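You operate a simulated robot arm through the tools that you are given. There is no shell and no other tool. Be economical: measure what you need, move in short steps, check, and stop when the job is done.

Carry out the task below with a simulated two-armed robot. There is one attempt and no reset: what you move stays moved.

## Task
Kit the layer board with the 10 A relay and the link block; carry it to the steel stand.
Fine: free the blue clamp before the lift; carried in both hands; nothing slides off. Set down upright: link block.

It is judged by the outcome, as a careful person would: the job done as asked, and still so three seconds after it is handed in. It fails if anything else is knocked over, pushed out of place, dropped, spilled or broken.

## Robot
Two 7-joint arms with two-finger parallel grippers on one trunk, on a base that drives. Base frame: it is fixed to the floor where the robot stands at the start and does not move with it; the origin is under the middle of the robot, x ahead of it, y to its left, z up; the surface under the hand at the start is at about z = 800. Units: mm, rad, N and s.
The left shoulder is at the start at [70, 134, 1126], the right one opposite. With the tool pointing down near the work surface each hand reaches from about 100 to 640 mm from the robot's upright axis, wherever it stands, measured 20 degrees to its own side. Places, roughly: blue dock clamp [500, 900, 800]; layer board with grips [500, 600, 800]; steel stand [700, 1900, 700]. Payload 1.57 kg a hand.
The tool frame of a hand sits at the grasp point between the pads (the TCP): z along the fingers, y along the line on which they close. The tips reach 30 mm beyond it. Largest opening 80 mm; finger width 17, thickness 12; the body of the gripper, 40 by 82 mm, starts 80 mm behind the TCP.
Orientation is that of the tool frame in the base frame, as [roll, pitch, yaw] about the fixed x, y, z axes, in that order (R = Rz(yaw) Ry(pitch) Rx(roll)). With the fingers straight down and closing along the base's y, the tool's x points along the base's -x, its y along +y and its z along -z.

## Interface
- The arms move only by the tool jog_arm. It takes "left_steps", "right_steps" or both (then of equal length, played together; a hand with none holds still); each is a list of rows, each a list of 3 entries, a list of its own where there are three numbers: the turn, a rotation vector about the base's x, y, z in units of 6 degrees (1.0 is 6 degrees), then the shift along the base's x, y, z in units of 40 mm (1.0 is 40 mm), then the opening, from 0 (shut) to 1 (fully open). In form: [[[rx, ry, rz], [dx, dy, dz], jaw], ...]. A call has 1 to 20 rows; each row shifts and turns the commanded pose from where the row before left it. A call with a number of a shift or a turn outside -1 to 1 is refused whole. Rows are played at 5 a second. More than 50 mm and 0.15 rad between two rows, or a gripper value outside its range, and nothing of the call is played. Where a pose cannot be reached the arm comes as near as it can. A force on the tool above 40 N (or 10 N above the force at the start of the call, whichever is more), or a blocked arm, ends the call early, and 0.2 s more pass. Each finger travels about 153 mm/s and halts on what it meets, pressing with about 30 N; the grip force reading is that of the motor and also rises with nothing between the fingers. The clock runs only during rows and for 0.2 s after the last one: add rows that do not move to give the fingers time. The reply holds the time, the measured pose of the TCP, the force on the tool along the base axes, the opening and the grip force, in the units named above and with some noise, with the torque about the TCP (base axes, N m) and any sound that the robot's microphone picked up, and new pictures: "pictures" is both (left out), scene, wrist or none (wrist: the cameras of the hands that moved).
- Cameras (640 x 400 px; columns grow to the right, rows downward): "scene" is now at [121.7, 46.2, 1350.4]; the picture's right is [0.56, -0.83, 0.00], its down [-0.51, -0.35, -0.78] and it looks along [0.65, 0.44, -0.62] (base axes); focal length 267 px, centre (320, 200). "left" rides on the left gripper at [72, 7, -122] in its tool frame; the picture's right is [-0.09, 1.00, 0.00], its down [-0.84, -0.08, -0.54] and it looks along [-0.54, -0.05, 0.84] (tool axes); focal length 238 px, centre (320, 200). "right" rides on the right gripper at [72, -7, -122] in its tool frame; the picture's right is [0.09, 1.00, 0.00], its down [-0.84, 0.08, -0.54] and it looks along [-0.54, 0.05, 0.84] (tool axes); focal length 238 px, centre (320, 200).
- move_column(by): slides the trunk up (or, below 0, down) by that many mm; the arms and the scene camera ride with it, the base frame stays. It gives what a move gives, with no picture.
- drive_base(legs): drives the robot by 1 to 6 legs, each [ahead, left, turn to the left] in mm, mm and rad, along the robot's own axes; the way and the turn of a leg run together, so that a leg with both is an arc; at most 1500 mm and 3.142 rad a leg. The arms and the cameras ride along, it lands a little off, and it stops where it bumps. It gives what a move gives, and a new picture of the scene camera.
- aim_head(pan, tilt): turns the head with the scene camera to pan (to the left, within 1.501 rad either way) and tilt (down, from -0.506 to 1.204), counted from straight ahead of the robot. It gives what a move gives, and a new picture of the scene camera.
- locate(camera, pixels): there is no depth. For up to 12 entries [column, row, z] of the newest picture of that camera ("zoom" is the newest enlarged one), the place [x, y] in the base frame at which the ray of that pixel passes the height z, good to about 3 mm. It takes no simulated time.
- enlarge(camera, box): a new picture of the part [left, top, right, bottom] of that camera's present view, enlarged. It takes no simulated time.
- hand_in(): hands the job in; it is judged then, once.

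Go step by step. Measure first, check grasps and placings, and put right what went wrong. The budget is 80 turns and 260 pictures, counting those below and the enlarged ones. Unless the task says otherwise, let go and move clear before handing in, and close with one line.

The tools are called after "Request:" by a JSON object that holds its "fn" and its "kwargs". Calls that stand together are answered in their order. jog_arm: Moves the arms, as the interface text tells. Its arguments: {"type":"object","properties":{"left_steps":{"type":"array","items":{"type":"array"}},"right_steps":{"type":"array","items":{"type":"array"}},"pictures":{"type":"string","enum":["both","scene","wrist","none"]}},"required":[]} The other tools are called the same way: move_column (by) slides the trunk up or down; drive_base (legs) drives the base; aim_head (pan, tilt) turns the head that bears the scene camera; locate (camera, pixels) gives the place at which the rays of pixels pass given heights; enlarge (camera, box) takes an enlarged picture of a part of a camera's view; hand_in () hands the job in.

At the start:

```text
time: 0.0
left_eef_pos: [328.2, 429.3, 1170.9]
left_ee_rot: [-3.141, 0.0, -3.141]
left_force: [-0.1, 0.6, 0.4]
left_torque: [0.0, -0.01, 0.01]
left_opening: 80.1
left_grip_force: 0.0
right_eef_pos: [440.4, 86.5, 1094.9]
right_ee_rot: [-3.14, 0.002, 3.141]
right_force: [0.0, 0.6, -0.7]
right_torque: [0.02, 0.01, -0.01]
right_opening: 80.0
right_grip_force: 0.2
trunk travel left (down, up): [-700.0, 240.0]
robot x, y, heading: [-1.1, 2.4, -0.0]
head pan, tilt: [0.597, 0.67]
```

scene: 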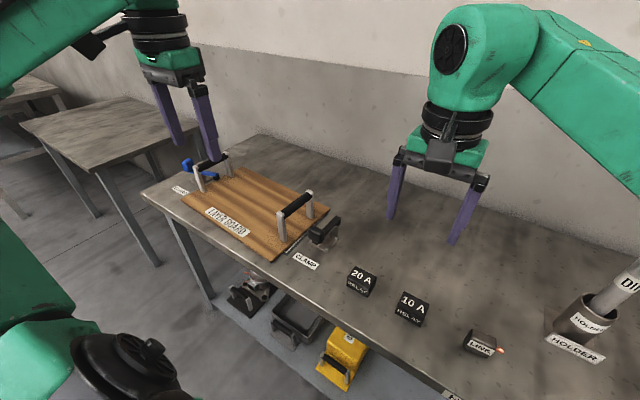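
right: 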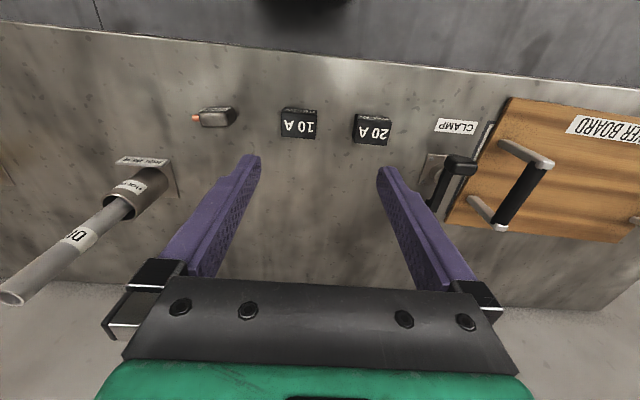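
left: 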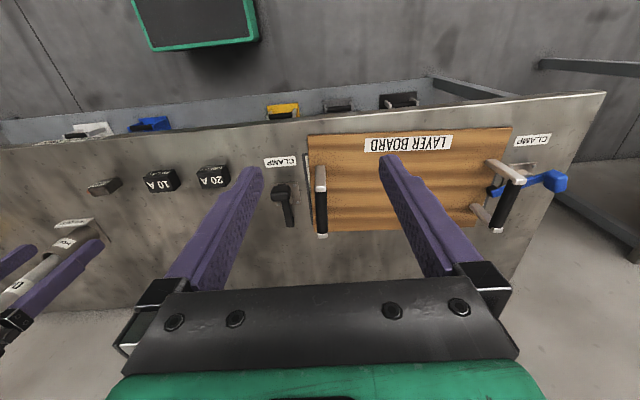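

The pictures show the board with two grips, a blue clamp at its far end (px 190,165), a dark clamp at the near end (px 325,232), and the relays and link block to the right. I'll enlarge these to measure them.

Request:
{"fn": "enlarge", "kwargs": {"camera": "scene", "box": [130, 130, 350, 270]}}

Request:
{"fn": "enlarge", "kwargs": {"camera": "scene", "box": [300, 220, 640, 400]}}

Request:
{"fn": "enlarge", "kwargs": {"camera": "left", "box": [420, 100, 620, 250]}}

Request:
{"fn": "locate", "kwargs": {"camera": "left", "pixels": [[308, 133, 820], [510, 127, 820], [318, 233, 820], [500, 228, 820], [160, 182, 830], [105, 187, 830], [322, 182, 880], [320, 235, 880], [510, 168, 880], [495, 228, 880], [560, 180, 840], [285, 190, 840]]}}

```text
2.86 times, centred on (240, 200) of scene
```

zoom: 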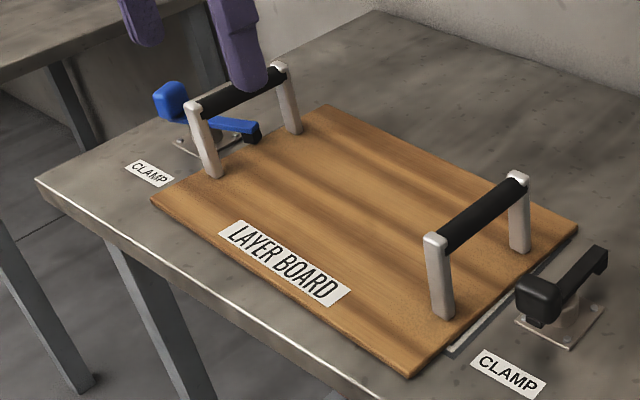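

```text
1.88 times, centred on (470, 310) of scene
```

zoom: 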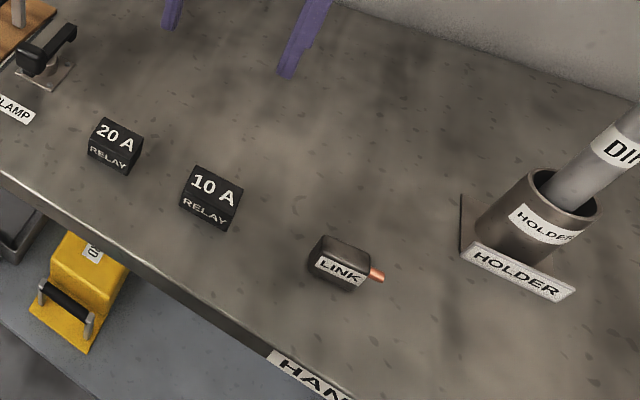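

```text
2.67 times, centred on (520, 175) of left
```

zoom: 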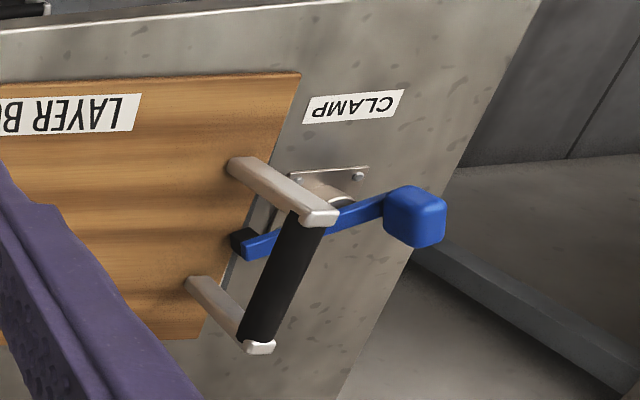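

```text
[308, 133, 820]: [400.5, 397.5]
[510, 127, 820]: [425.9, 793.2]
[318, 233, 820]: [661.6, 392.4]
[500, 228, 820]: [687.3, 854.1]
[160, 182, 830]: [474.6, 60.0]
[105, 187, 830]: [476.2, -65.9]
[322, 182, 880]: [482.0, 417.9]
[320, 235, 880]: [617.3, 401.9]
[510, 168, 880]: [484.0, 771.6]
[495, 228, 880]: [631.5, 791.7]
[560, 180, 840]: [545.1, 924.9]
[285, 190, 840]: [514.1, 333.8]
```

The blue lever's pad sits on the board's edge, and the black lever is already swung off. The link block has a copper pin out of its side, so I'll look closer at that, the table-edge label and the clamp.

Request:
{"fn": "aim_head", "kwargs": {"pan": 0.0, "tilt": 0.9}}

Request:
{"fn": "enlarge", "kwargs": {"camera": "scene", "box": [200, 150, 480, 325]}}

Request:
{"fn": "enlarge", "kwargs": {"camera": "right", "box": [160, 80, 420, 160]}}

Request:
{"fn": "locate", "kwargs": {"camera": "right", "pixels": [[197, 122, 835], [202, 110, 835], [233, 108, 835], [281, 109, 840], [317, 109, 840], [281, 121, 840], [316, 122, 840], [353, 114, 840], [389, 115, 840], [352, 141, 800]]}}

```text
time: 1.0
left_eef_pos: [327.8, 427.7, 1171.3]
left_ee_rot: [3.141, 0.0, -3.141]
left_force: [0.4, -0.2, 0.8]
left_torque: [-0.01, -0.01, -0.01]
left_opening: 80.1
left_grip_force: 0.1
right_eef_pos: [442.1, 87.1, 1094.4]
right_ee_rot: [-3.141, 0.003, -3.141]
right_force: [0.6, 0.7, -0.3]
right_torque: [-0.04, 0.01, 0.01]
right_opening: 79.8
right_grip_force: 0.2
trunk travel left (down, up): [-700.0, 240.0]
robot x, y, heading: [1.3, 3.6, 0.002]
head pan, tilt: [0.0, 0.901]
```

scene: 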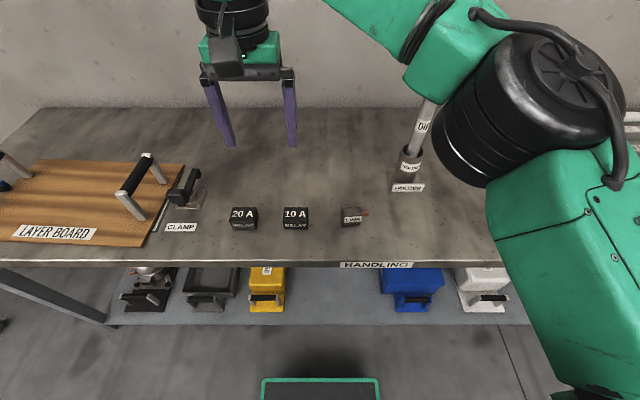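

```text
2.29 times, centred on (340, 238) of scene
```

zoom: 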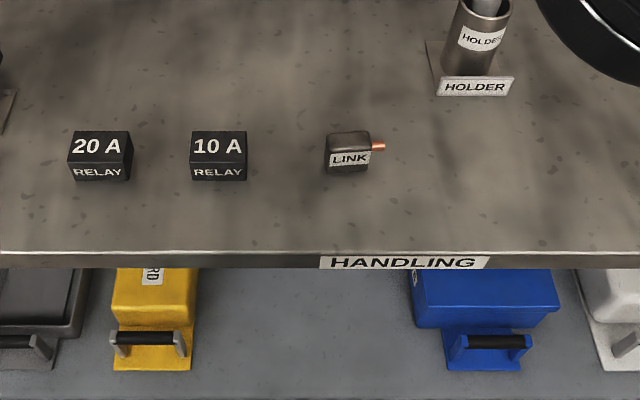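

```text
2.46 times, centred on (290, 120) of right
```

zoom: 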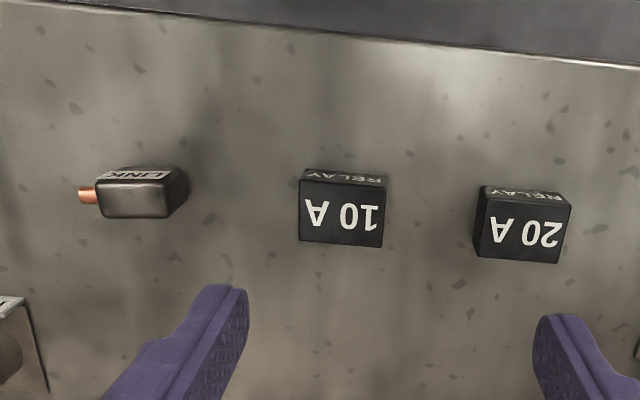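

```text
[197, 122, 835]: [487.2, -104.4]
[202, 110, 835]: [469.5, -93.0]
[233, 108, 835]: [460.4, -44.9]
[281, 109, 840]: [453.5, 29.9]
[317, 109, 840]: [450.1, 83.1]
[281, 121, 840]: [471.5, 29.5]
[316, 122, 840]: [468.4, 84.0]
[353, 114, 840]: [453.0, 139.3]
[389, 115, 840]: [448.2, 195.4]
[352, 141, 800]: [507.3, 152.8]
```

The link block (upright, pin toward −y) and the 10 A relay are both near x≈465. I'll turn the right hand over the link to grip along x, with its camera on the left so it stays away from the holder, and check where the holder is.

Request:
{"fn": "locate", "kwargs": {"camera": "scene", "pixels": [[408, 188, 800], [411, 150, 880], [425, 105, 1000], [340, 226, 800], [360, 226, 800], [343, 208, 835], [361, 208, 835], [284, 229, 800], [308, 229, 800], [370, 213, 820], [160, 245, 800], [180, 222, 800]]}}

Request:
{"fn": "jog_arm", "kwargs": {"right_steps": [[[0, 0, -1], [0.05, -0.27, 0], 1], [[0, 0, -1], [0.05, -0.27, 0], 1], [[0, 0, -1], [0.05, -0.27, 0], 1], [[0, 0, -1], [0.05, -0.27, 0], 1], [[0, 0, -1], [0.05, -0.27, 0], 1], [[0, 0, -1], [0.05, -0.27, 0], 1], [[0, 0, -1], [0.05, -0.27, 0], 1], [[0, 0, -1], [0.05, -0.27, 0], 1], [[0, 0, -1], [0.05, -0.27, 0], 1], [[0, 0, -1], [0.05, -0.27, 0], 1], [[0, 0, -1], [0.05, -0.27, 0], 1], [[0, 0, -1], [0.05, -0.27, 0], 1], [[0, 0, -1], [0.05, -0.27, 0], 1], [[0, 0, -1], [0.05, -0.27, 0], 1], [[0, 0, -1], [0.05, -0.27, 0], 1]]}}

```text
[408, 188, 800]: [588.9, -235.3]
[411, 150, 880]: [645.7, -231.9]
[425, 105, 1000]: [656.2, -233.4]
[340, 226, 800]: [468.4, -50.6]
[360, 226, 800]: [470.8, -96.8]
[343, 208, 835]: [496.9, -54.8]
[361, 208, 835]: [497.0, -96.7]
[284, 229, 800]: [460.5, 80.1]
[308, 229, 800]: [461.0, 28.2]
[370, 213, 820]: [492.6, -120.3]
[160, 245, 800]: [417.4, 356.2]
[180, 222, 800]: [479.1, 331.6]
```

```text
time: 4.2
left_eef_pos: [328.7, 427.5, 1172.1]
left_ee_rot: [3.141, -0.001, 3.141]
left_force: [0.7, 0.4, -0.5]
left_torque: [-0.01, 0.04, 0.02]
left_opening: 79.8
left_grip_force: 0.0
right_eef_pos: [472.0, -76.4, 1096.1]
right_ee_rot: [-3.141, 0.001, 1.57]
right_force: [0.0, 0.4, -0.2]
right_torque: [0.0, 0.0, 0.02]
right_opening: 80.0
right_grip_force: 0.1
trunk travel left (down, up): [-700.0, 240.0]
robot x, y, heading: [-0.6, 0.2, 0.001]
head pan, tilt: [0.0, 0.901]
```

scene: 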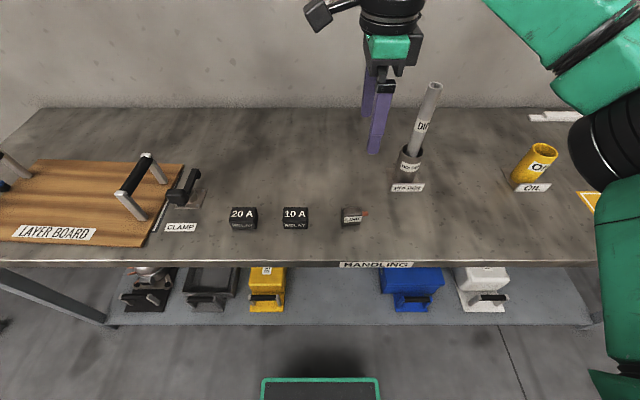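
right: 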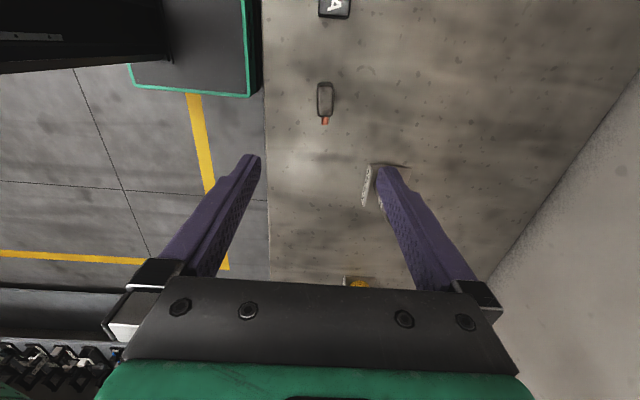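

The right hand is turned cleanly over the link (px 325,98). I'll measure it and the relay from this camera.

Request:
{"fn": "locate", "kwargs": {"camera": "right", "pixels": [[318, 84, 835], [333, 84, 835], [317, 116, 835], [333, 116, 835], [325, 124, 820], [319, 13, 840], [347, 13, 840]]}}

Request:
{"fn": "enlarge", "kwargs": {"camera": "right", "box": [280, 70, 370, 130]}}

Request:
{"fn": "enlarge", "kwargs": {"camera": "scene", "box": [270, 190, 390, 250]}}

```text
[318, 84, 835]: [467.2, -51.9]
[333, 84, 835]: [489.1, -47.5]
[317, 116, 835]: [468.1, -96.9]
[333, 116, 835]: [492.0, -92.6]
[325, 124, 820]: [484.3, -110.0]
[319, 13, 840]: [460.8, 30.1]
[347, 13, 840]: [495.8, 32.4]
```

```text
6.67 times, centred on (325, 100) of right
```

zoom: 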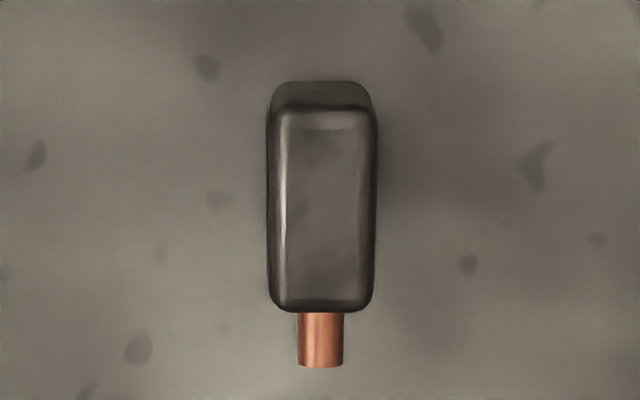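

```text
5.33 times, centred on (330, 220) of scene
```

zoom: 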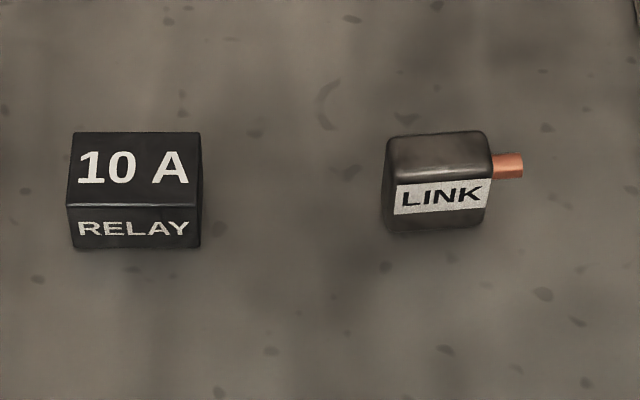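

The link spans about x 468–491, y −50 to −97 and stands about 35 mm tall. I'll lower the right hand onto it and bring the left hand to a waiting point.

Request:
{"fn": "jog_arm", "kwargs": {"right_steps": [[[0, 0, 0], [0.1, 0.03, -0.9], 1], [[0, 0, 0], [0.1, 0.03, -0.9], 1], [[0, 0, 0], [0, 0, -0.9], 1], [[0, 0, 0], [0, 0, -0.9], 1], [[0, 0, 0], [0, 0, -0.9], 1], [[0, 0, 0], [0, 0, -0.9], 1], [[0, 0, 0], [0, 0, -0.6], 1], [[0, 0, 0], [0, 0, -0.3], 1], [[0, 0, 0], [0, 0, 0], 1]], "left_steps": [[[0, 0, 0], [0.4, -0.7, 0], 1], [[0, 0, 0], [0.4, -0.7, 0], 1], [[0, 0, 0], [0.4, -0.7, 0], 1], [[0, 0, 0], [0.4, -0.7, 0], 1], [[0, 0, 0], [0.4, -0.7, 0], 1], [[0, 0, 0], [0.4, -0.7, 0], 1], [[0, 0, 0], [0.4, -0.7, 0], 1], [[0, 0, 0], [0.4, -0.7, 0], 1], [[0, 0, 0], [0.4, -0.7, 0], 1]]}}

```text
time: 6.2
left_eef_pos: [477.6, 173.0, 1169.9]
left_ee_rot: [-3.142, -0.002, -3.14]
left_force: [-0.1, -0.3, -0.3]
left_torque: [-0.01, 0.04, 0.03]
left_opening: 79.9
left_grip_force: 0.1
right_eef_pos: [479.4, -72.6, 840.2]
right_ee_rot: [-3.141, 0.003, 1.569]
right_force: [0.0, 0.3, -0.8]
right_torque: [-0.02, 0.02, 0.0]
right_opening: 79.7
right_grip_force: 0.1
trunk travel left (down, up): [-700.0, 240.0]
robot x, y, heading: [1.8, 0.2, 0.004]
head pan, tilt: [0.0, 0.901]
```

scene: 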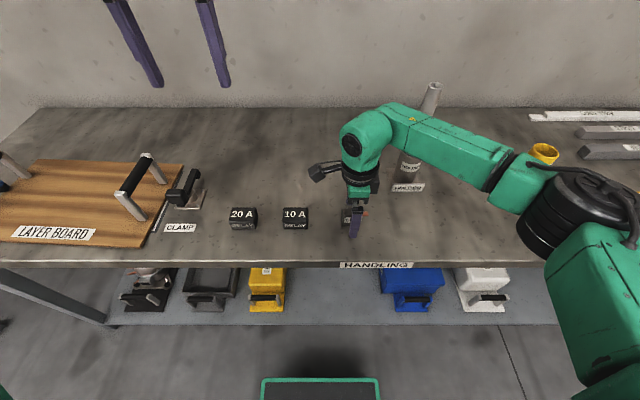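
right: 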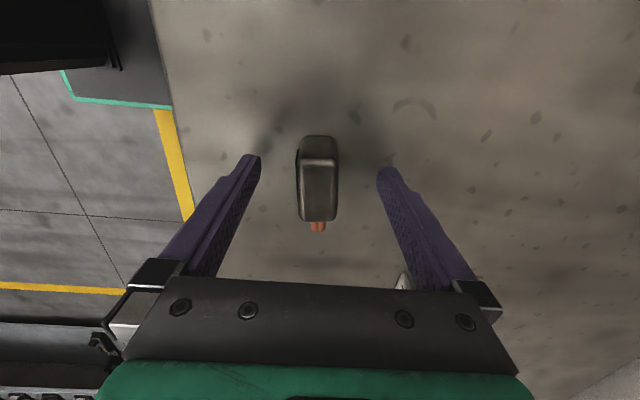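
left: 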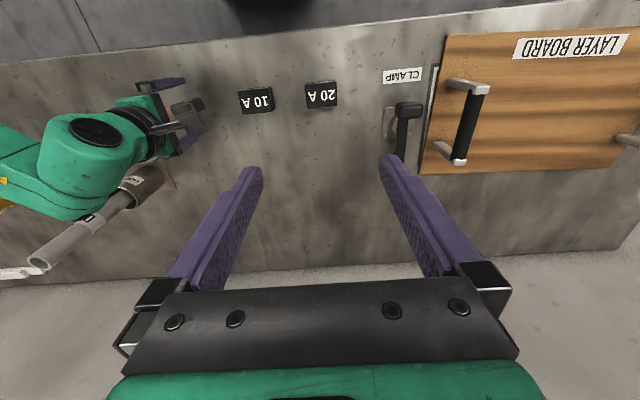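

The link sits between the fingers. I'll check its centre against the TCP.

Request:
{"fn": "locate", "kwargs": {"camera": "right", "pixels": [[301, 158, 835], [336, 158, 835], [300, 219, 835], [334, 219, 835], [302, 136, 803], [336, 136, 803]]}}

```text
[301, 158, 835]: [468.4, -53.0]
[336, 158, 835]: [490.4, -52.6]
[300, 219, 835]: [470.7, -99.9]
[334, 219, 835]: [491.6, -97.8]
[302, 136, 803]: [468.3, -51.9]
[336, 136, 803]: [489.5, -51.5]
```

The link's centre is about (480, −76), and the TCP matches it. I'll lower 4 mm, close, and lift a little.

Request:
{"fn": "jog_arm", "kwargs": {"right_steps": [[[0, 0, 0], [0, -0.07, -0.1], 1], [[0, 0, 0], [0, 0, 0], 0.5], [[0, 0, 0], [0, 0, 0], 0], [[0, 0, 0], [0, 0, 0], 0], [[0, 0, 0], [0, 0, 0], 0], [[0, 0, 0], [0, 0, 0.5], 0], [[0, 0, 0], [0, 0, 0.8], 0], [[0, 0, 0], [0, 0, 0], 0]], "pictures": "wrist"}}

```text
time: 8.0
left_eef_pos: [475.7, 174.2, 1168.8]
left_ee_rot: [-3.141, 0.0, 3.141]
left_force: [0.4, 0.8, 0.1]
left_torque: [-0.01, 0.03, -0.01]
left_opening: 79.8
left_grip_force: 0.1
right_eef_pos: [479.7, -74.4, 891.2]
right_ee_rot: [-3.141, 0.003, 1.572]
right_force: [-0.3, -0.2, -3.3]
right_torque: [-0.03, 0.0, 0.01]
right_opening: 23.7
right_grip_force: 29.7
trunk travel left (down, up): [-700.0, 240.0]
robot x, y, heading: [2.3, -2.4, -0.004]
head pan, tilt: [0.0, 0.901]
```

right: 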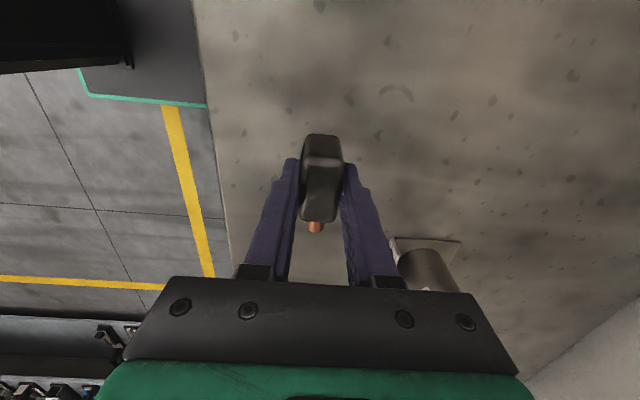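

The link is held (opening 23.7 mm, about 0.3 kg). I'll raise it clear to the right, then bring the left hand down over the 10 A relay and stop above it.

Request:
{"fn": "jog_arm", "kwargs": {"right_steps": [[[0, 0, 0], [-0.1, -0.3, 1], 0], [[0, 0, 0], [-0.3, -0.4, 1], 0], [[0, 0, 0], [-0.4, -0.5, 1], 0], [[0, 0, 0], [-0.4, -0.6, 0.8], 0], [[0, 0, 0], [0, 0, 0], 0], [[0, 0, 0], [0, 0, 0], 0], [[0, 0, 0], [0, 0, 0], 0], [[0, 0, 0], [0, 0, 0], 0], [[0, 0, 0], [0, 0, 0], 0], [[0, 0, 0], [0, 0, 0], 0], [[0, 0, 0], [0, 0, 0], 0], [[0, 0, 0], [0, 0, 0], 0]], "left_steps": [[[0, 0, 0], [0, 0, 0], 1], [[0, 0, 0], [0, -0.2, 0], 1], [[0, 0, 0], [0.08, -0.8, 0], 1], [[0, 0, 0], [0, -1, 0], 1], [[0, 0, 0], [0, -0.98, 0], 1], [[0, 0, 0], [0, 0, -1], 1], [[0, 0, 0], [0, 0, -1], 1], [[0, 0, 0], [0, 0, -1], 1], [[0, 0, 0], [0, 0, -1], 1], [[0, 0, 0], [0, 0, -1], 1], [[0, 0, 0], [0, 0, -1], 1], [[0, 0, 0], [0, 0, -0.9], 1]]}}

```text
time: 10.6
left_eef_pos: [433.0, 104.8, 880.4]
left_ee_rot: [3.14, -0.001, 3.141]
left_force: [0.2, -0.4, 0.5]
left_torque: [0.02, -0.02, -0.01]
left_opening: 80.3
left_grip_force: 0.0
left hand out of reach, approached as far as the arm can: row 3, 4, 5
right_eef_pos: [430.7, -148.2, 1045.1]
right_ee_rot: [-3.141, 0.002, 1.57]
right_force: [-0.2, 0.4, -2.1]
right_torque: [-0.02, 0.01, 0.05]
right_opening: 24.1
right_grip_force: 30.2
trunk travel left (down, up): [-700.0, 240.0]
robot x, y, heading: [1.6, 1.3, 0.0]
head pan, tilt: [0.0, 0.901]
```

scene: 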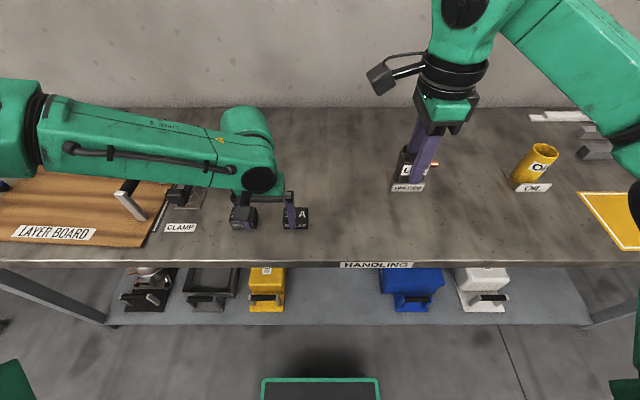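
right: 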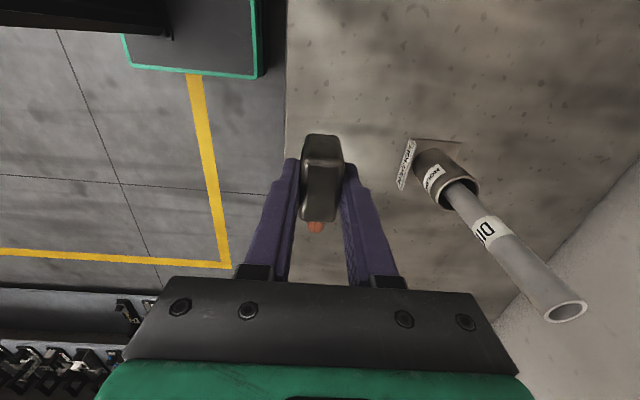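
left: 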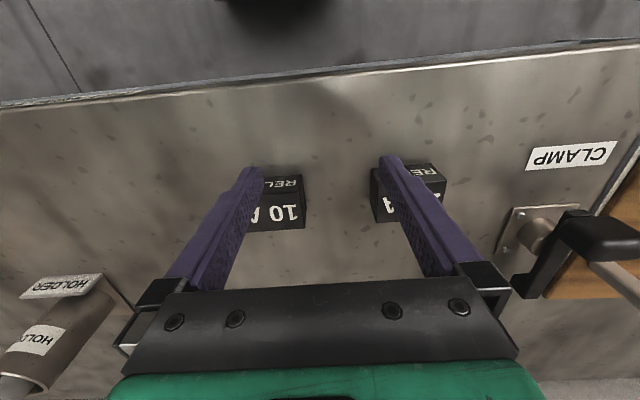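

The left hand fell short at height and stands at (433, 105, 880), clear above the relays. I'll raise it a touch and shift over the relay at (479, 55).

Request:
{"fn": "jog_arm", "kwargs": {"left_steps": [[[0, 0, 0], [0, 0, 0.5], 1], [[0, 0, 0], [0.4, -0.4, 0], 1], [[0, 0, 0], [0.4, -0.4, 0], 1], [[0, 0, 0], [0.35, -0.45, 0], 1], [[0, 0, 0], [0, 0, 0], 1]], "pictures": "wrist"}}

```text
time: 11.8
left_eef_pos: [452.8, 86.3, 911.3]
left_ee_rot: [3.141, 0.001, -3.141]
left_force: [0.2, 0.3, -0.3]
left_torque: [0.03, -0.01, 0.01]
left_opening: 80.0
left_grip_force: 0.0
left hand out of reach, approached as far as the arm can: row 3, 4
right_eef_pos: [430.7, -149.0, 1045.3]
right_ee_rot: [-3.141, 0.001, 1.57]
right_force: [-0.1, -0.9, -3.1]
right_torque: [-0.01, 0.01, -0.01]
right_opening: 23.6
right_grip_force: 30.1
trunk travel left (down, up): [-700.0, 240.0]
robot x, y, heading: [-1.3, 1.1, 0.002]
head pan, tilt: [0.0, 0.901]
```

left: 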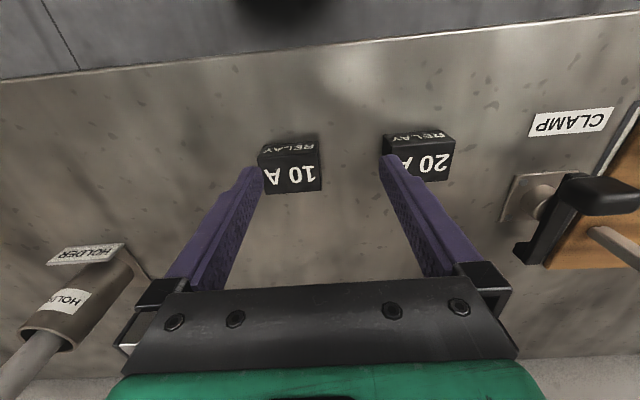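

The left arm is at its reach limit here (452, 86). I'll shift the base 90 mm right so the relay falls within its easy range.

Request:
{"fn": "drive_base", "kwargs": {"legs": [[0, -90, 0]]}}

Request:
{"fn": "jog_arm", "kwargs": {"left_steps": [[[0, 0, 0], [0.5, 0.5, 0.2], 1], [[0, 0, 0], [0.17, 0.8, 0], 1], [[0, 0, 0], [0, 0.17, 0], 1], [[0, 0, 0], [0, 0, 0], 1]]}}

```text
time: 12.9
left_eef_pos: [451.5, -3.5, 912.0]
left_ee_rot: [-3.14, 0.0, 3.141]
left_force: [0.4, 0.0, 0.3]
left_torque: [0.02, -0.04, -0.03]
left_opening: 80.3
left_grip_force: 0.0
right_eef_pos: [429.8, -239.2, 1045.8]
right_ee_rot: [-3.141, 0.001, 1.57]
right_force: [-0.4, 0.6, -2.9]
right_torque: [-0.01, 0.02, 0.0]
right_opening: 23.8
right_grip_force: 30.0
trunk travel left (down, up): [-700.0, 240.0]
robot x, y, heading: [-1.3, -93.1, -0.001]
head pan, tilt: [0.0, 0.901]
```

scene: 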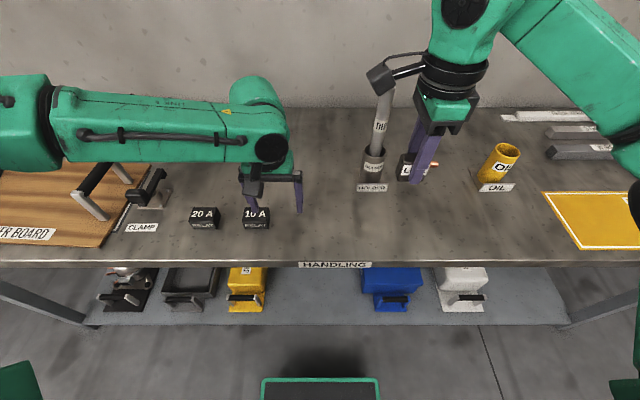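

```text
time: 13.9
left_eef_pos: [480.1, 55.4, 920.9]
left_ee_rot: [-3.137, 0.0, 3.138]
left_force: [-0.2, 0.2, 0.2]
left_torque: [0.01, -0.01, 0.03]
left_opening: 80.0
left_grip_force: 0.0
right_eef_pos: [428.2, -239.2, 1044.9]
right_ee_rot: [-3.141, 0.003, 1.57]
right_force: [-0.2, 0.6, -2.7]
right_torque: [0.01, 0.0, 0.05]
right_opening: 23.8
right_grip_force: 30.0
trunk travel left (down, up): [-700.0, 240.0]
robot x, y, heading: [1.6, -90.5, 0.001]
head pan, tilt: [0.0, 0.901]
```

scene: 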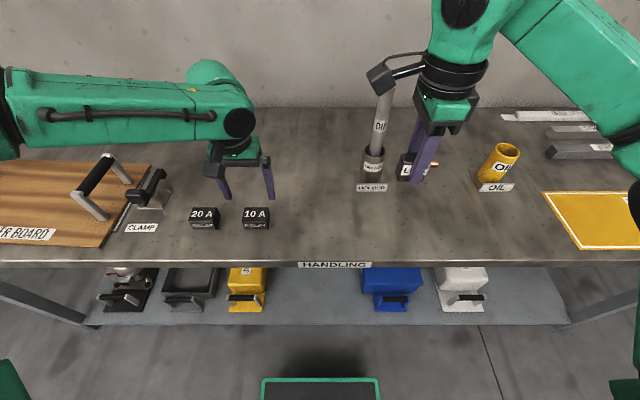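
left: 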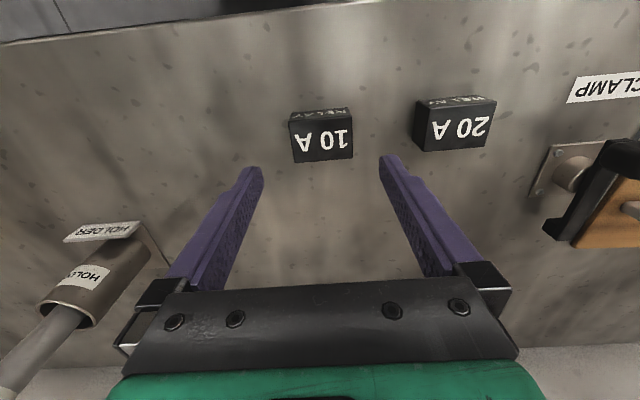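

The left hand is above the relay (px 320,140). I'll measure its outline before descending.

Request:
{"fn": "locate", "kwargs": {"camera": "left", "pixels": [[291, 120, 840], [350, 117, 840], [295, 162, 840], [352, 157, 840], [292, 110, 800], [346, 107, 800], [416, 107, 840], [422, 150, 840]]}}

Request:
{"fn": "locate", "kwargs": {"camera": "scene", "pixels": [[245, 229, 800], [269, 229, 800], [243, 221, 830], [243, 208, 830], [267, 208, 830]]}}

```text
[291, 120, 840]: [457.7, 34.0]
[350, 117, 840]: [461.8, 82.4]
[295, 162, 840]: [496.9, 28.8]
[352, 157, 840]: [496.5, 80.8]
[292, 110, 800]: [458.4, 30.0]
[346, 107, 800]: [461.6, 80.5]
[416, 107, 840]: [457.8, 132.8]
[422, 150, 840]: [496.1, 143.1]
```

```text
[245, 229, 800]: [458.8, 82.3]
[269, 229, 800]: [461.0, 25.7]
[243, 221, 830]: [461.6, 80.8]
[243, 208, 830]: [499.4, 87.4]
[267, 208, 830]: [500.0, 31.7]
```

The relay is about 50 × 38 mm, centred at (478, 56). I'll descend, close, and lift slightly.

Request:
{"fn": "jog_arm", "kwargs": {"left_steps": [[[0, 0, 0], [-0.04, 0, -0.9], 1], [[0, 0, 0], [0, 0, -0.9], 1], [[0, 0, 0], [0, 0, -0.3], 1], [[0, 0, 0], [0, 0, 0], 1], [[0, 0, 0], [0, 0, 0], 0.4], [[0, 0, 0], [0, 0, 0], 0], [[0, 0, 0], [0, 0, 0], 0], [[0, 0, 0], [0, 0, 0.6], 0], [[0, 0, 0], [0, 0, 0.9], 0], [[0, 0, 0], [0, 0, 0.9], 0], [[0, 0, 0], [0, 0, 0], 0]]}}

```text
time: 16.3
left_eef_pos: [474.1, 55.3, 934.1]
left_ee_rot: [3.14, -0.003, 3.14]
left_force: [0.0, -0.2, -0.7]
left_torque: [0.0, 0.0, 0.03]
left_opening: 54.8
left_grip_force: 29.9
left hand out of reach, approached as far as the arm can: row 3
right_eef_pos: [430.2, -239.6, 1044.6]
right_ee_rot: [3.141, 0.001, 1.57]
right_force: [0.2, 0.9, -3.5]
right_torque: [0.0, 0.0, 0.02]
right_opening: 23.7
right_grip_force: 29.5
trunk travel left (down, up): [-700.0, 240.0]
robot x, y, heading: [-4.9, -92.7, -0.001]
head pan, tilt: [0.0, 0.901]
```

scene: 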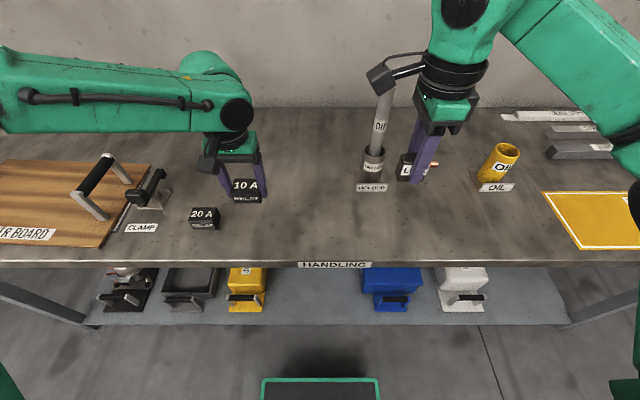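
left: 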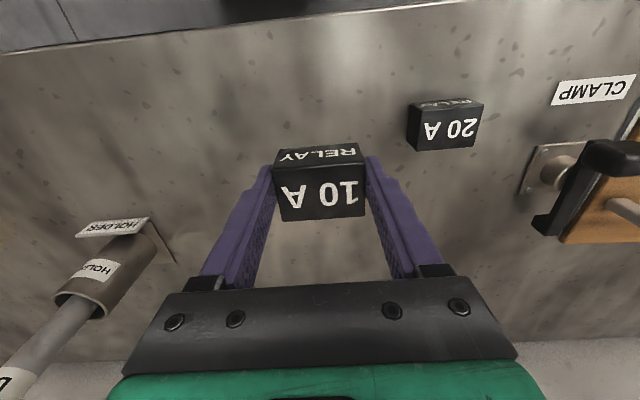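

The relay is gripped (54.8 mm) and clear, and the 20 A relay is undisturbed. I'll raise it further and drive left to stand in front of the board.

Request:
{"fn": "jog_arm", "kwargs": {"left_steps": [[[0, 0, 0], [-0.5, 0, 0.9], 0], [[0, 0, 0], [-0.5, 0, 0.9], 0], [[0, 0, 0], [-0.5, 0, 0.9], 0], [[0, 0, 0], [0, 0, 0], 0]], "pictures": "none"}}

Request:
{"fn": "drive_base", "kwargs": {"legs": [[0, 650, 0]]}}

```text
time: 17.3
left_eef_pos: [413.8, 56.3, 1041.9]
left_ee_rot: [-3.141, -0.001, 3.14]
left_force: [0.0, -0.5, -0.3]
left_torque: [0.0, 0.01, -0.02]
left_opening: 54.9
left_grip_force: 30.6
right_eef_pos: [430.0, -240.4, 1044.8]
right_ee_rot: [-3.141, 0.002, 1.569]
right_force: [0.0, -0.9, -2.8]
right_torque: [0.01, 0.01, 0.03]
right_opening: 23.8
right_grip_force: 30.3
trunk travel left (down, up): [-700.0, 240.0]
robot x, y, heading: [2.7, -88.6, -0.003]
head pan, tilt: [0.0, 0.901]
```

```text
time: 20.9
left_eef_pos: [415.4, 710.3, 1041.7]
left_ee_rot: [3.141, 0.0, 3.142]
left_force: [0.1, 0.4, -0.5]
left_torque: [0.02, 0.0, -0.01]
left_opening: 55.2
left_grip_force: 30.3
right_eef_pos: [430.3, 415.0, 1044.7]
right_ee_rot: [3.141, 0.0, 1.568]
right_force: [0.5, 0.3, -3.0]
right_torque: [0.02, 0.03, -0.01]
right_opening: 23.9
right_grip_force: 29.8
trunk travel left (down, up): [-700.0, 240.0]
robot x, y, heading: [-0.5, 564.4, -0.003]
head pan, tilt: [0.0, 0.901]
```

scene: 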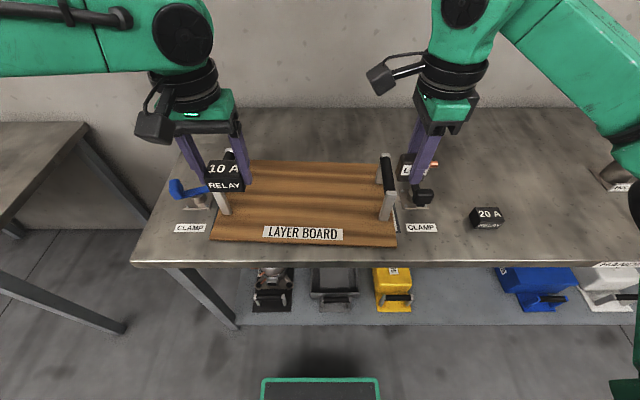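

The base now stands centred on the board at y≈564. I'll measure the board's corners and grips.

Request:
{"fn": "locate", "kwargs": {"camera": "scene", "pixels": [[211, 238, 815], [396, 243, 815], [378, 163, 815], [250, 162, 815], [386, 221, 815], [223, 215, 815], [380, 187, 815], [384, 157, 900], [391, 192, 900], [190, 183, 850], [172, 187, 850]]}}

Request:
{"fn": "enlarge", "kwargs": {"camera": "scene", "box": [150, 140, 450, 265]}}

Request:
{"fn": "enlarge", "kwargs": {"camera": "left", "box": [0, 0, 640, 400]}}

Request:
{"fn": "enlarge", "kwargs": {"camera": "right", "box": [0, 0, 640, 400]}}

```text
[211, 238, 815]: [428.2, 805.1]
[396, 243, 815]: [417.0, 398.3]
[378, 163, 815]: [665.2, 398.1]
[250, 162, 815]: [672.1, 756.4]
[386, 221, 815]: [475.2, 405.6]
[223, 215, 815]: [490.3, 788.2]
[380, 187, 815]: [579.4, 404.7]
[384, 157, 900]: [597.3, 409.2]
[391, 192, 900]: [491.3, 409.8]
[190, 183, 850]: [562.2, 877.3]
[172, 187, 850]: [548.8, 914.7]
```

```text
2.13 times, centred on (300, 202) of scene
```

zoom: 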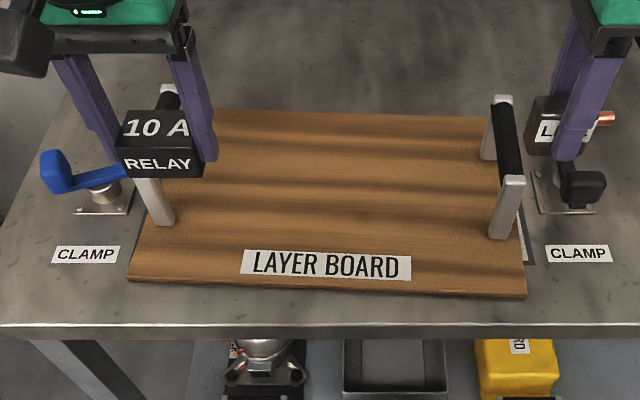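

```text
1.00 times, centred on (320, 200) of left (not enlarged: the box is as wide or as high as the picture)
```

zoom: 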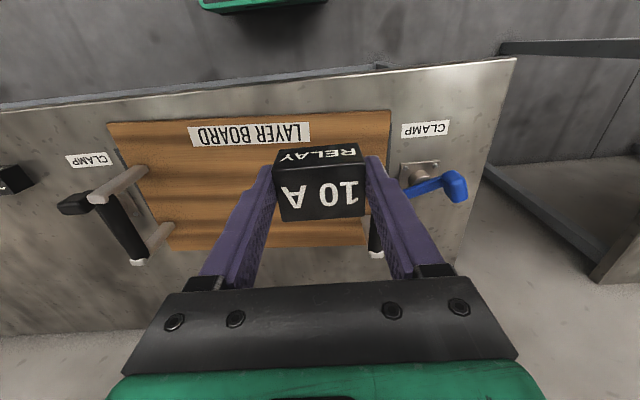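

```text
1.00 times, centred on (320, 200) of right (not enlarged: the box is as wide or as high as the picture)
```

zoom: 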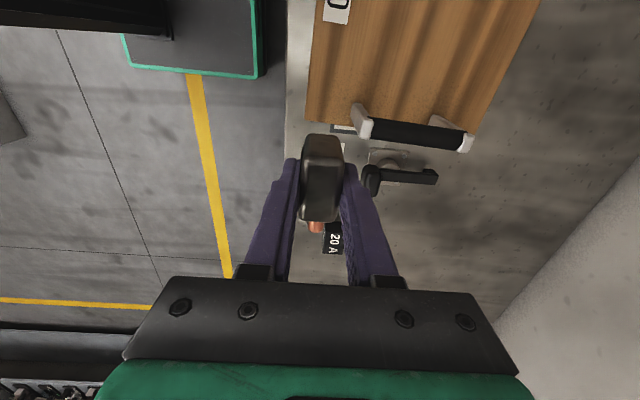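

The board spans about x 418–670, y 396–805, with the grips at y≈409 and 787. I'll step the base right 100 mm so the left hand can place the relay comfortably around (535, 655).

Request:
{"fn": "drive_base", "kwargs": {"legs": [[0, -110, 0]]}}

Request:
{"fn": "jog_arm", "kwargs": {"left_steps": [[[0, 0, 0], [0.6, 0.4, -0.3], 0], [[0, 0, 0], [0.6, 0.4, -0.6], 0], [[0, 0, 0], [0.6, 0.4, -0.9], 0], [[0, 0, 0], [0.6, 0.2, -0.9], 0], [[0, 0, 0], [0.6, 0, -0.9], 0], [[0, 0, 0], [0, 0, -0.4], 0], [[0, 0, 0], [0, 0, 0], 0]]}}

```text
time: 22.1
left_eef_pos: [415.7, 602.5, 1041.3]
left_ee_rot: [-3.139, -0.001, 3.138]
left_force: [0.6, 0.3, -1.3]
left_torque: [0.0, 0.04, -0.04]
left_opening: 54.9
left_grip_force: 29.8
right_eef_pos: [430.2, 308.8, 1045.1]
right_ee_rot: [3.141, 0.002, 1.567]
right_force: [0.4, 0.1, -2.9]
right_torque: [-0.03, 0.0, -0.02]
right_opening: 23.6
right_grip_force: 30.2
trunk travel left (down, up): [-700.0, 240.0]
robot x, y, heading: [3.6, 456.6, -0.009]
head pan, tilt: [0.0, 0.901]
```

scene: 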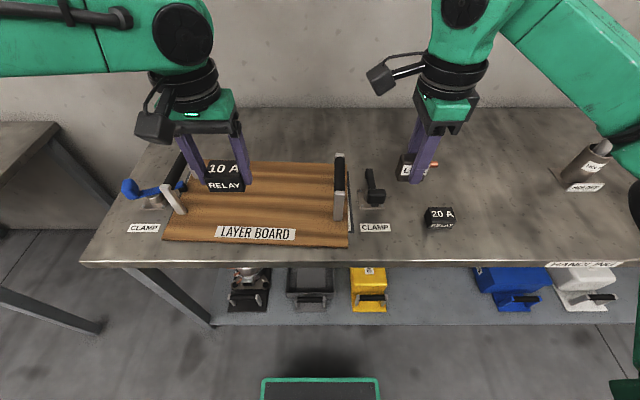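

```text
time: 23.7
left_eef_pos: [535.6, 656.7, 881.5]
left_ee_rot: [-3.14, 0.004, 3.139]
left_force: [-0.5, -0.5, -0.3]
left_torque: [-0.02, 0.03, -0.05]
left_opening: 54.8
left_grip_force: 30.2
right_eef_pos: [429.0, 306.0, 1044.3]
right_ee_rot: [-3.14, 0.003, 1.566]
right_force: [0.4, -0.4, -3.8]
right_torque: [-0.04, 0.0, -0.01]
right_opening: 23.7
right_grip_force: 30.2
trunk travel left (down, up): [-700.0, 240.0]
robot x, y, heading: [-0.1, 456.3, -0.007]
head pan, tilt: [0.0, 0.901]
```

scene: 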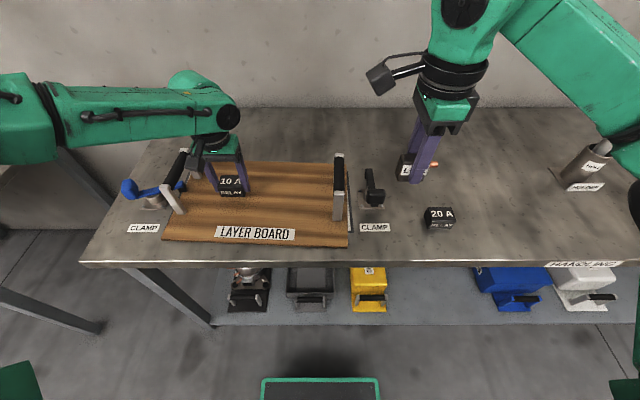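
left: 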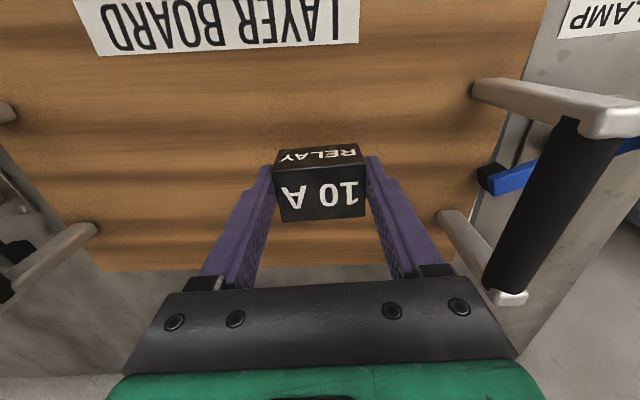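

The relay hangs over clear board at (536, 657). I'll lower it gently in small steps until it touches.

Request:
{"fn": "jog_arm", "kwargs": {"left_steps": [[[0, 0, 0], [0, 0, -0.4], 0], [[0, 0, 0], [0, 0, -0.25], 0], [[0, 0, 0], [0, 0, -0.1], 0], [[0, 0, 0], [0, 0, 0], 0]], "pictures": "wrist"}}

Request:
{"fn": "enlarge", "kwargs": {"camera": "scene", "box": [160, 130, 360, 255]}}

```text
time: 24.7
left_eef_pos: [523.8, 662.6, 857.0]
left_ee_rot: [-3.14, 0.002, 3.138]
left_force: [0.9, 0.1, -0.7]
left_torque: [-0.01, -0.03, -0.02]
left_opening: 55.0
left_grip_force: 30.0
left hand out of reach, approached as far as the arm can: row 1, 2
right_eef_pos: [430.1, 307.3, 1046.5]
right_ee_rot: [3.141, 0.002, 1.568]
right_force: [0.3, 0.5, -2.1]
right_torque: [0.0, -0.01, 0.03]
right_opening: 23.8
right_grip_force: 29.9
trunk travel left (down, up): [-700.0, 240.0]
robot x, y, heading: [2.1, 457.5, -0.001]
head pan, tilt: [0.0, 0.901]
```

left: 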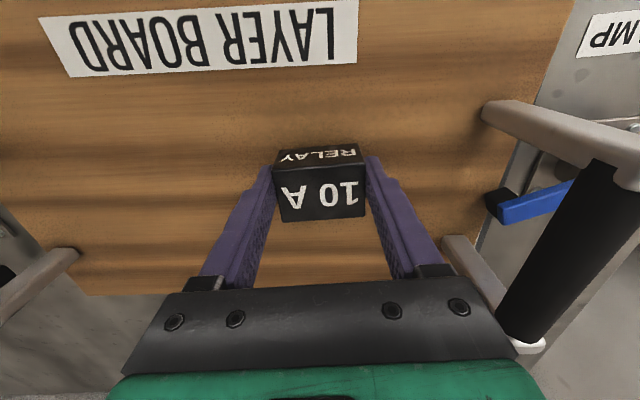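

```text
3.20 times, centred on (260, 192) of scene
```

zoom: 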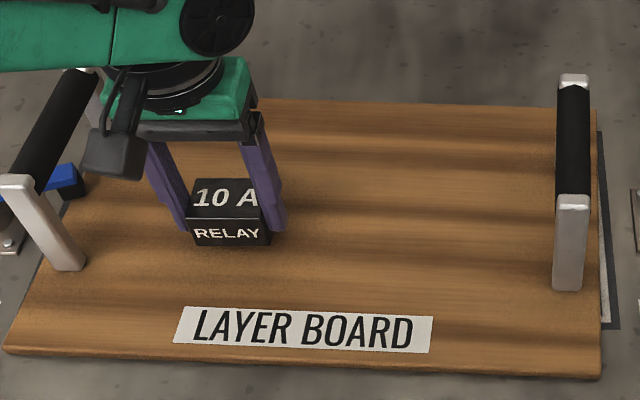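

The arm drifts inward as it lowers because the shoulder is too high. I'll use the trunk for the last few millimetres.

Request:
{"fn": "move_column", "kwargs": {"by": -7}}

```text
time: 25.3
left_eef_pos: [525.6, 662.5, 848.9]
left_ee_rot: [-3.141, 0.003, 3.139]
left_force: [0.7, -0.5, -1.0]
left_torque: [0.04, 0.0, -0.02]
left_opening: 55.0
left_grip_force: 30.5
right_eef_pos: [430.2, 306.3, 1037.5]
right_ee_rot: [-3.141, 0.0, 1.568]
right_force: [0.3, -0.5, -2.7]
right_torque: [0.03, -0.04, 0.0]
right_opening: 23.5
right_grip_force: 30.6
trunk travel left (down, up): [-693.0, 247.0]
robot x, y, heading: [-1.9, 454.6, -0.0]
head pan, tilt: [0.0, 0.901]
```

There's no contact yet, so I'll keep lowering by small steps.

Request:
{"fn": "move_column", "kwargs": {"by": -3}}

Request:
{"fn": "move_column", "kwargs": {"by": -2}}

Request:
{"fn": "enlarge", "kwargs": {"camera": "scene", "box": [190, 160, 290, 220]}}

```text
time: 25.8
left_eef_pos: [525.1, 663.4, 847.9]
left_ee_rot: [-3.139, 0.004, 3.137]
left_force: [0.2, 0.4, 4.4]
left_torque: [0.1, 0.05, 0.02]
left_opening: 55.2
left_grip_force: 29.7
right_eef_pos: [429.8, 307.7, 1035.2]
right_ee_rot: [-3.14, 0.003, 1.568]
right_force: [-0.3, -0.3, -3.2]
right_torque: [0.01, -0.01, 0.02]
right_opening: 23.8
right_grip_force: 29.8
trunk travel left (down, up): [-690.0, 250.0]
robot x, y, heading: [3.3, 459.3, -0.001]
head pan, tilt: [0.0, 0.901]
```

```text
time: 26.3
left_eef_pos: [526.6, 662.4, 847.6]
left_ee_rot: [-3.138, 0.009, 3.14]
left_force: [2.0, 2.6, 18.0]
left_torque: [0.18, 0.14, -0.04]
left_opening: 55.3
left_grip_force: 30.0
right_eef_pos: [428.9, 306.5, 1034.2]
right_ee_rot: [3.14, 0.0, 1.569]
right_force: [0.0, 0.3, -3.2]
right_torque: [0.01, 0.01, -0.02]
right_opening: 23.8
right_grip_force: 30.1
trunk travel left (down, up): [-688.0, 252.0]
robot x, y, heading: [1.3, 459.2, -0.005]
head pan, tilt: [0.0, 0.901]
```

```text
6.40 times, centred on (240, 190) of scene
```

zoom: 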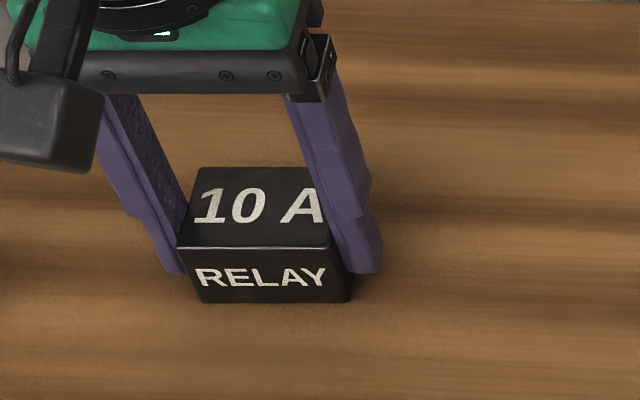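

Contact came at z≈848 (18 N up), so the relay rests on the board. I'll open and lift straight away.

Request:
{"fn": "jog_arm", "kwargs": {"left_steps": [[[0, 0, 0], [0, 0, 0.05], 0.8], [[0, 0, 0], [0, 0, 0], 1], [[0, 0, 0], [0, 0, 0], 1], [[0, 0, 0], [0, 0, 0.5], 1], [[0, 0, 0], [0, 0, 0.9], 1], [[0, 0, 0], [0, 0, 1], 1], [[0, 0, 0], [0, 0, 1], 1], [[0, 0, 0], [0, 0, 1], 1]]}}

```text
time: 28.1
left_eef_pos: [525.1, 660.9, 1024.6]
left_ee_rot: [-3.141, 0.001, 3.138]
left_force: [-0.4, 0.7, -0.5]
left_torque: [-0.02, 0.0, 0.01]
left_opening: 79.8
left_grip_force: 0.1
right_eef_pos: [428.7, 306.7, 1034.1]
right_ee_rot: [-3.14, 0.003, 1.567]
right_force: [-0.5, 0.7, -2.7]
right_torque: [-0.02, 0.01, -0.01]
right_opening: 24.1
right_grip_force: 29.8
trunk travel left (down, up): [-688.0, 252.0]
robot x, y, heading: [2.3, 457.3, -0.008]
head pan, tilt: [0.0, 0.901]
```

scene: 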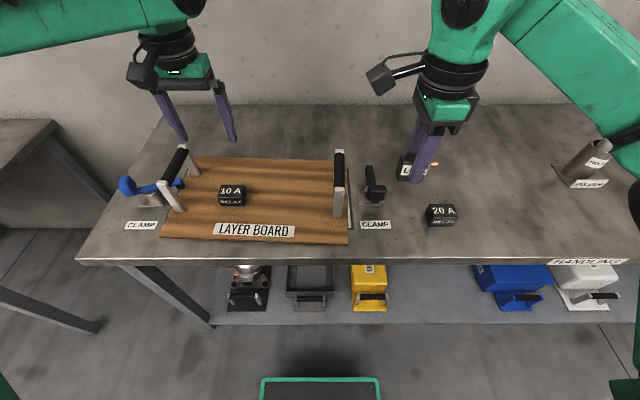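
left: 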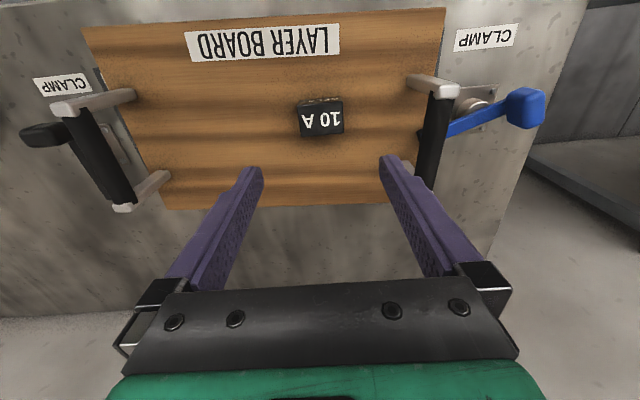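

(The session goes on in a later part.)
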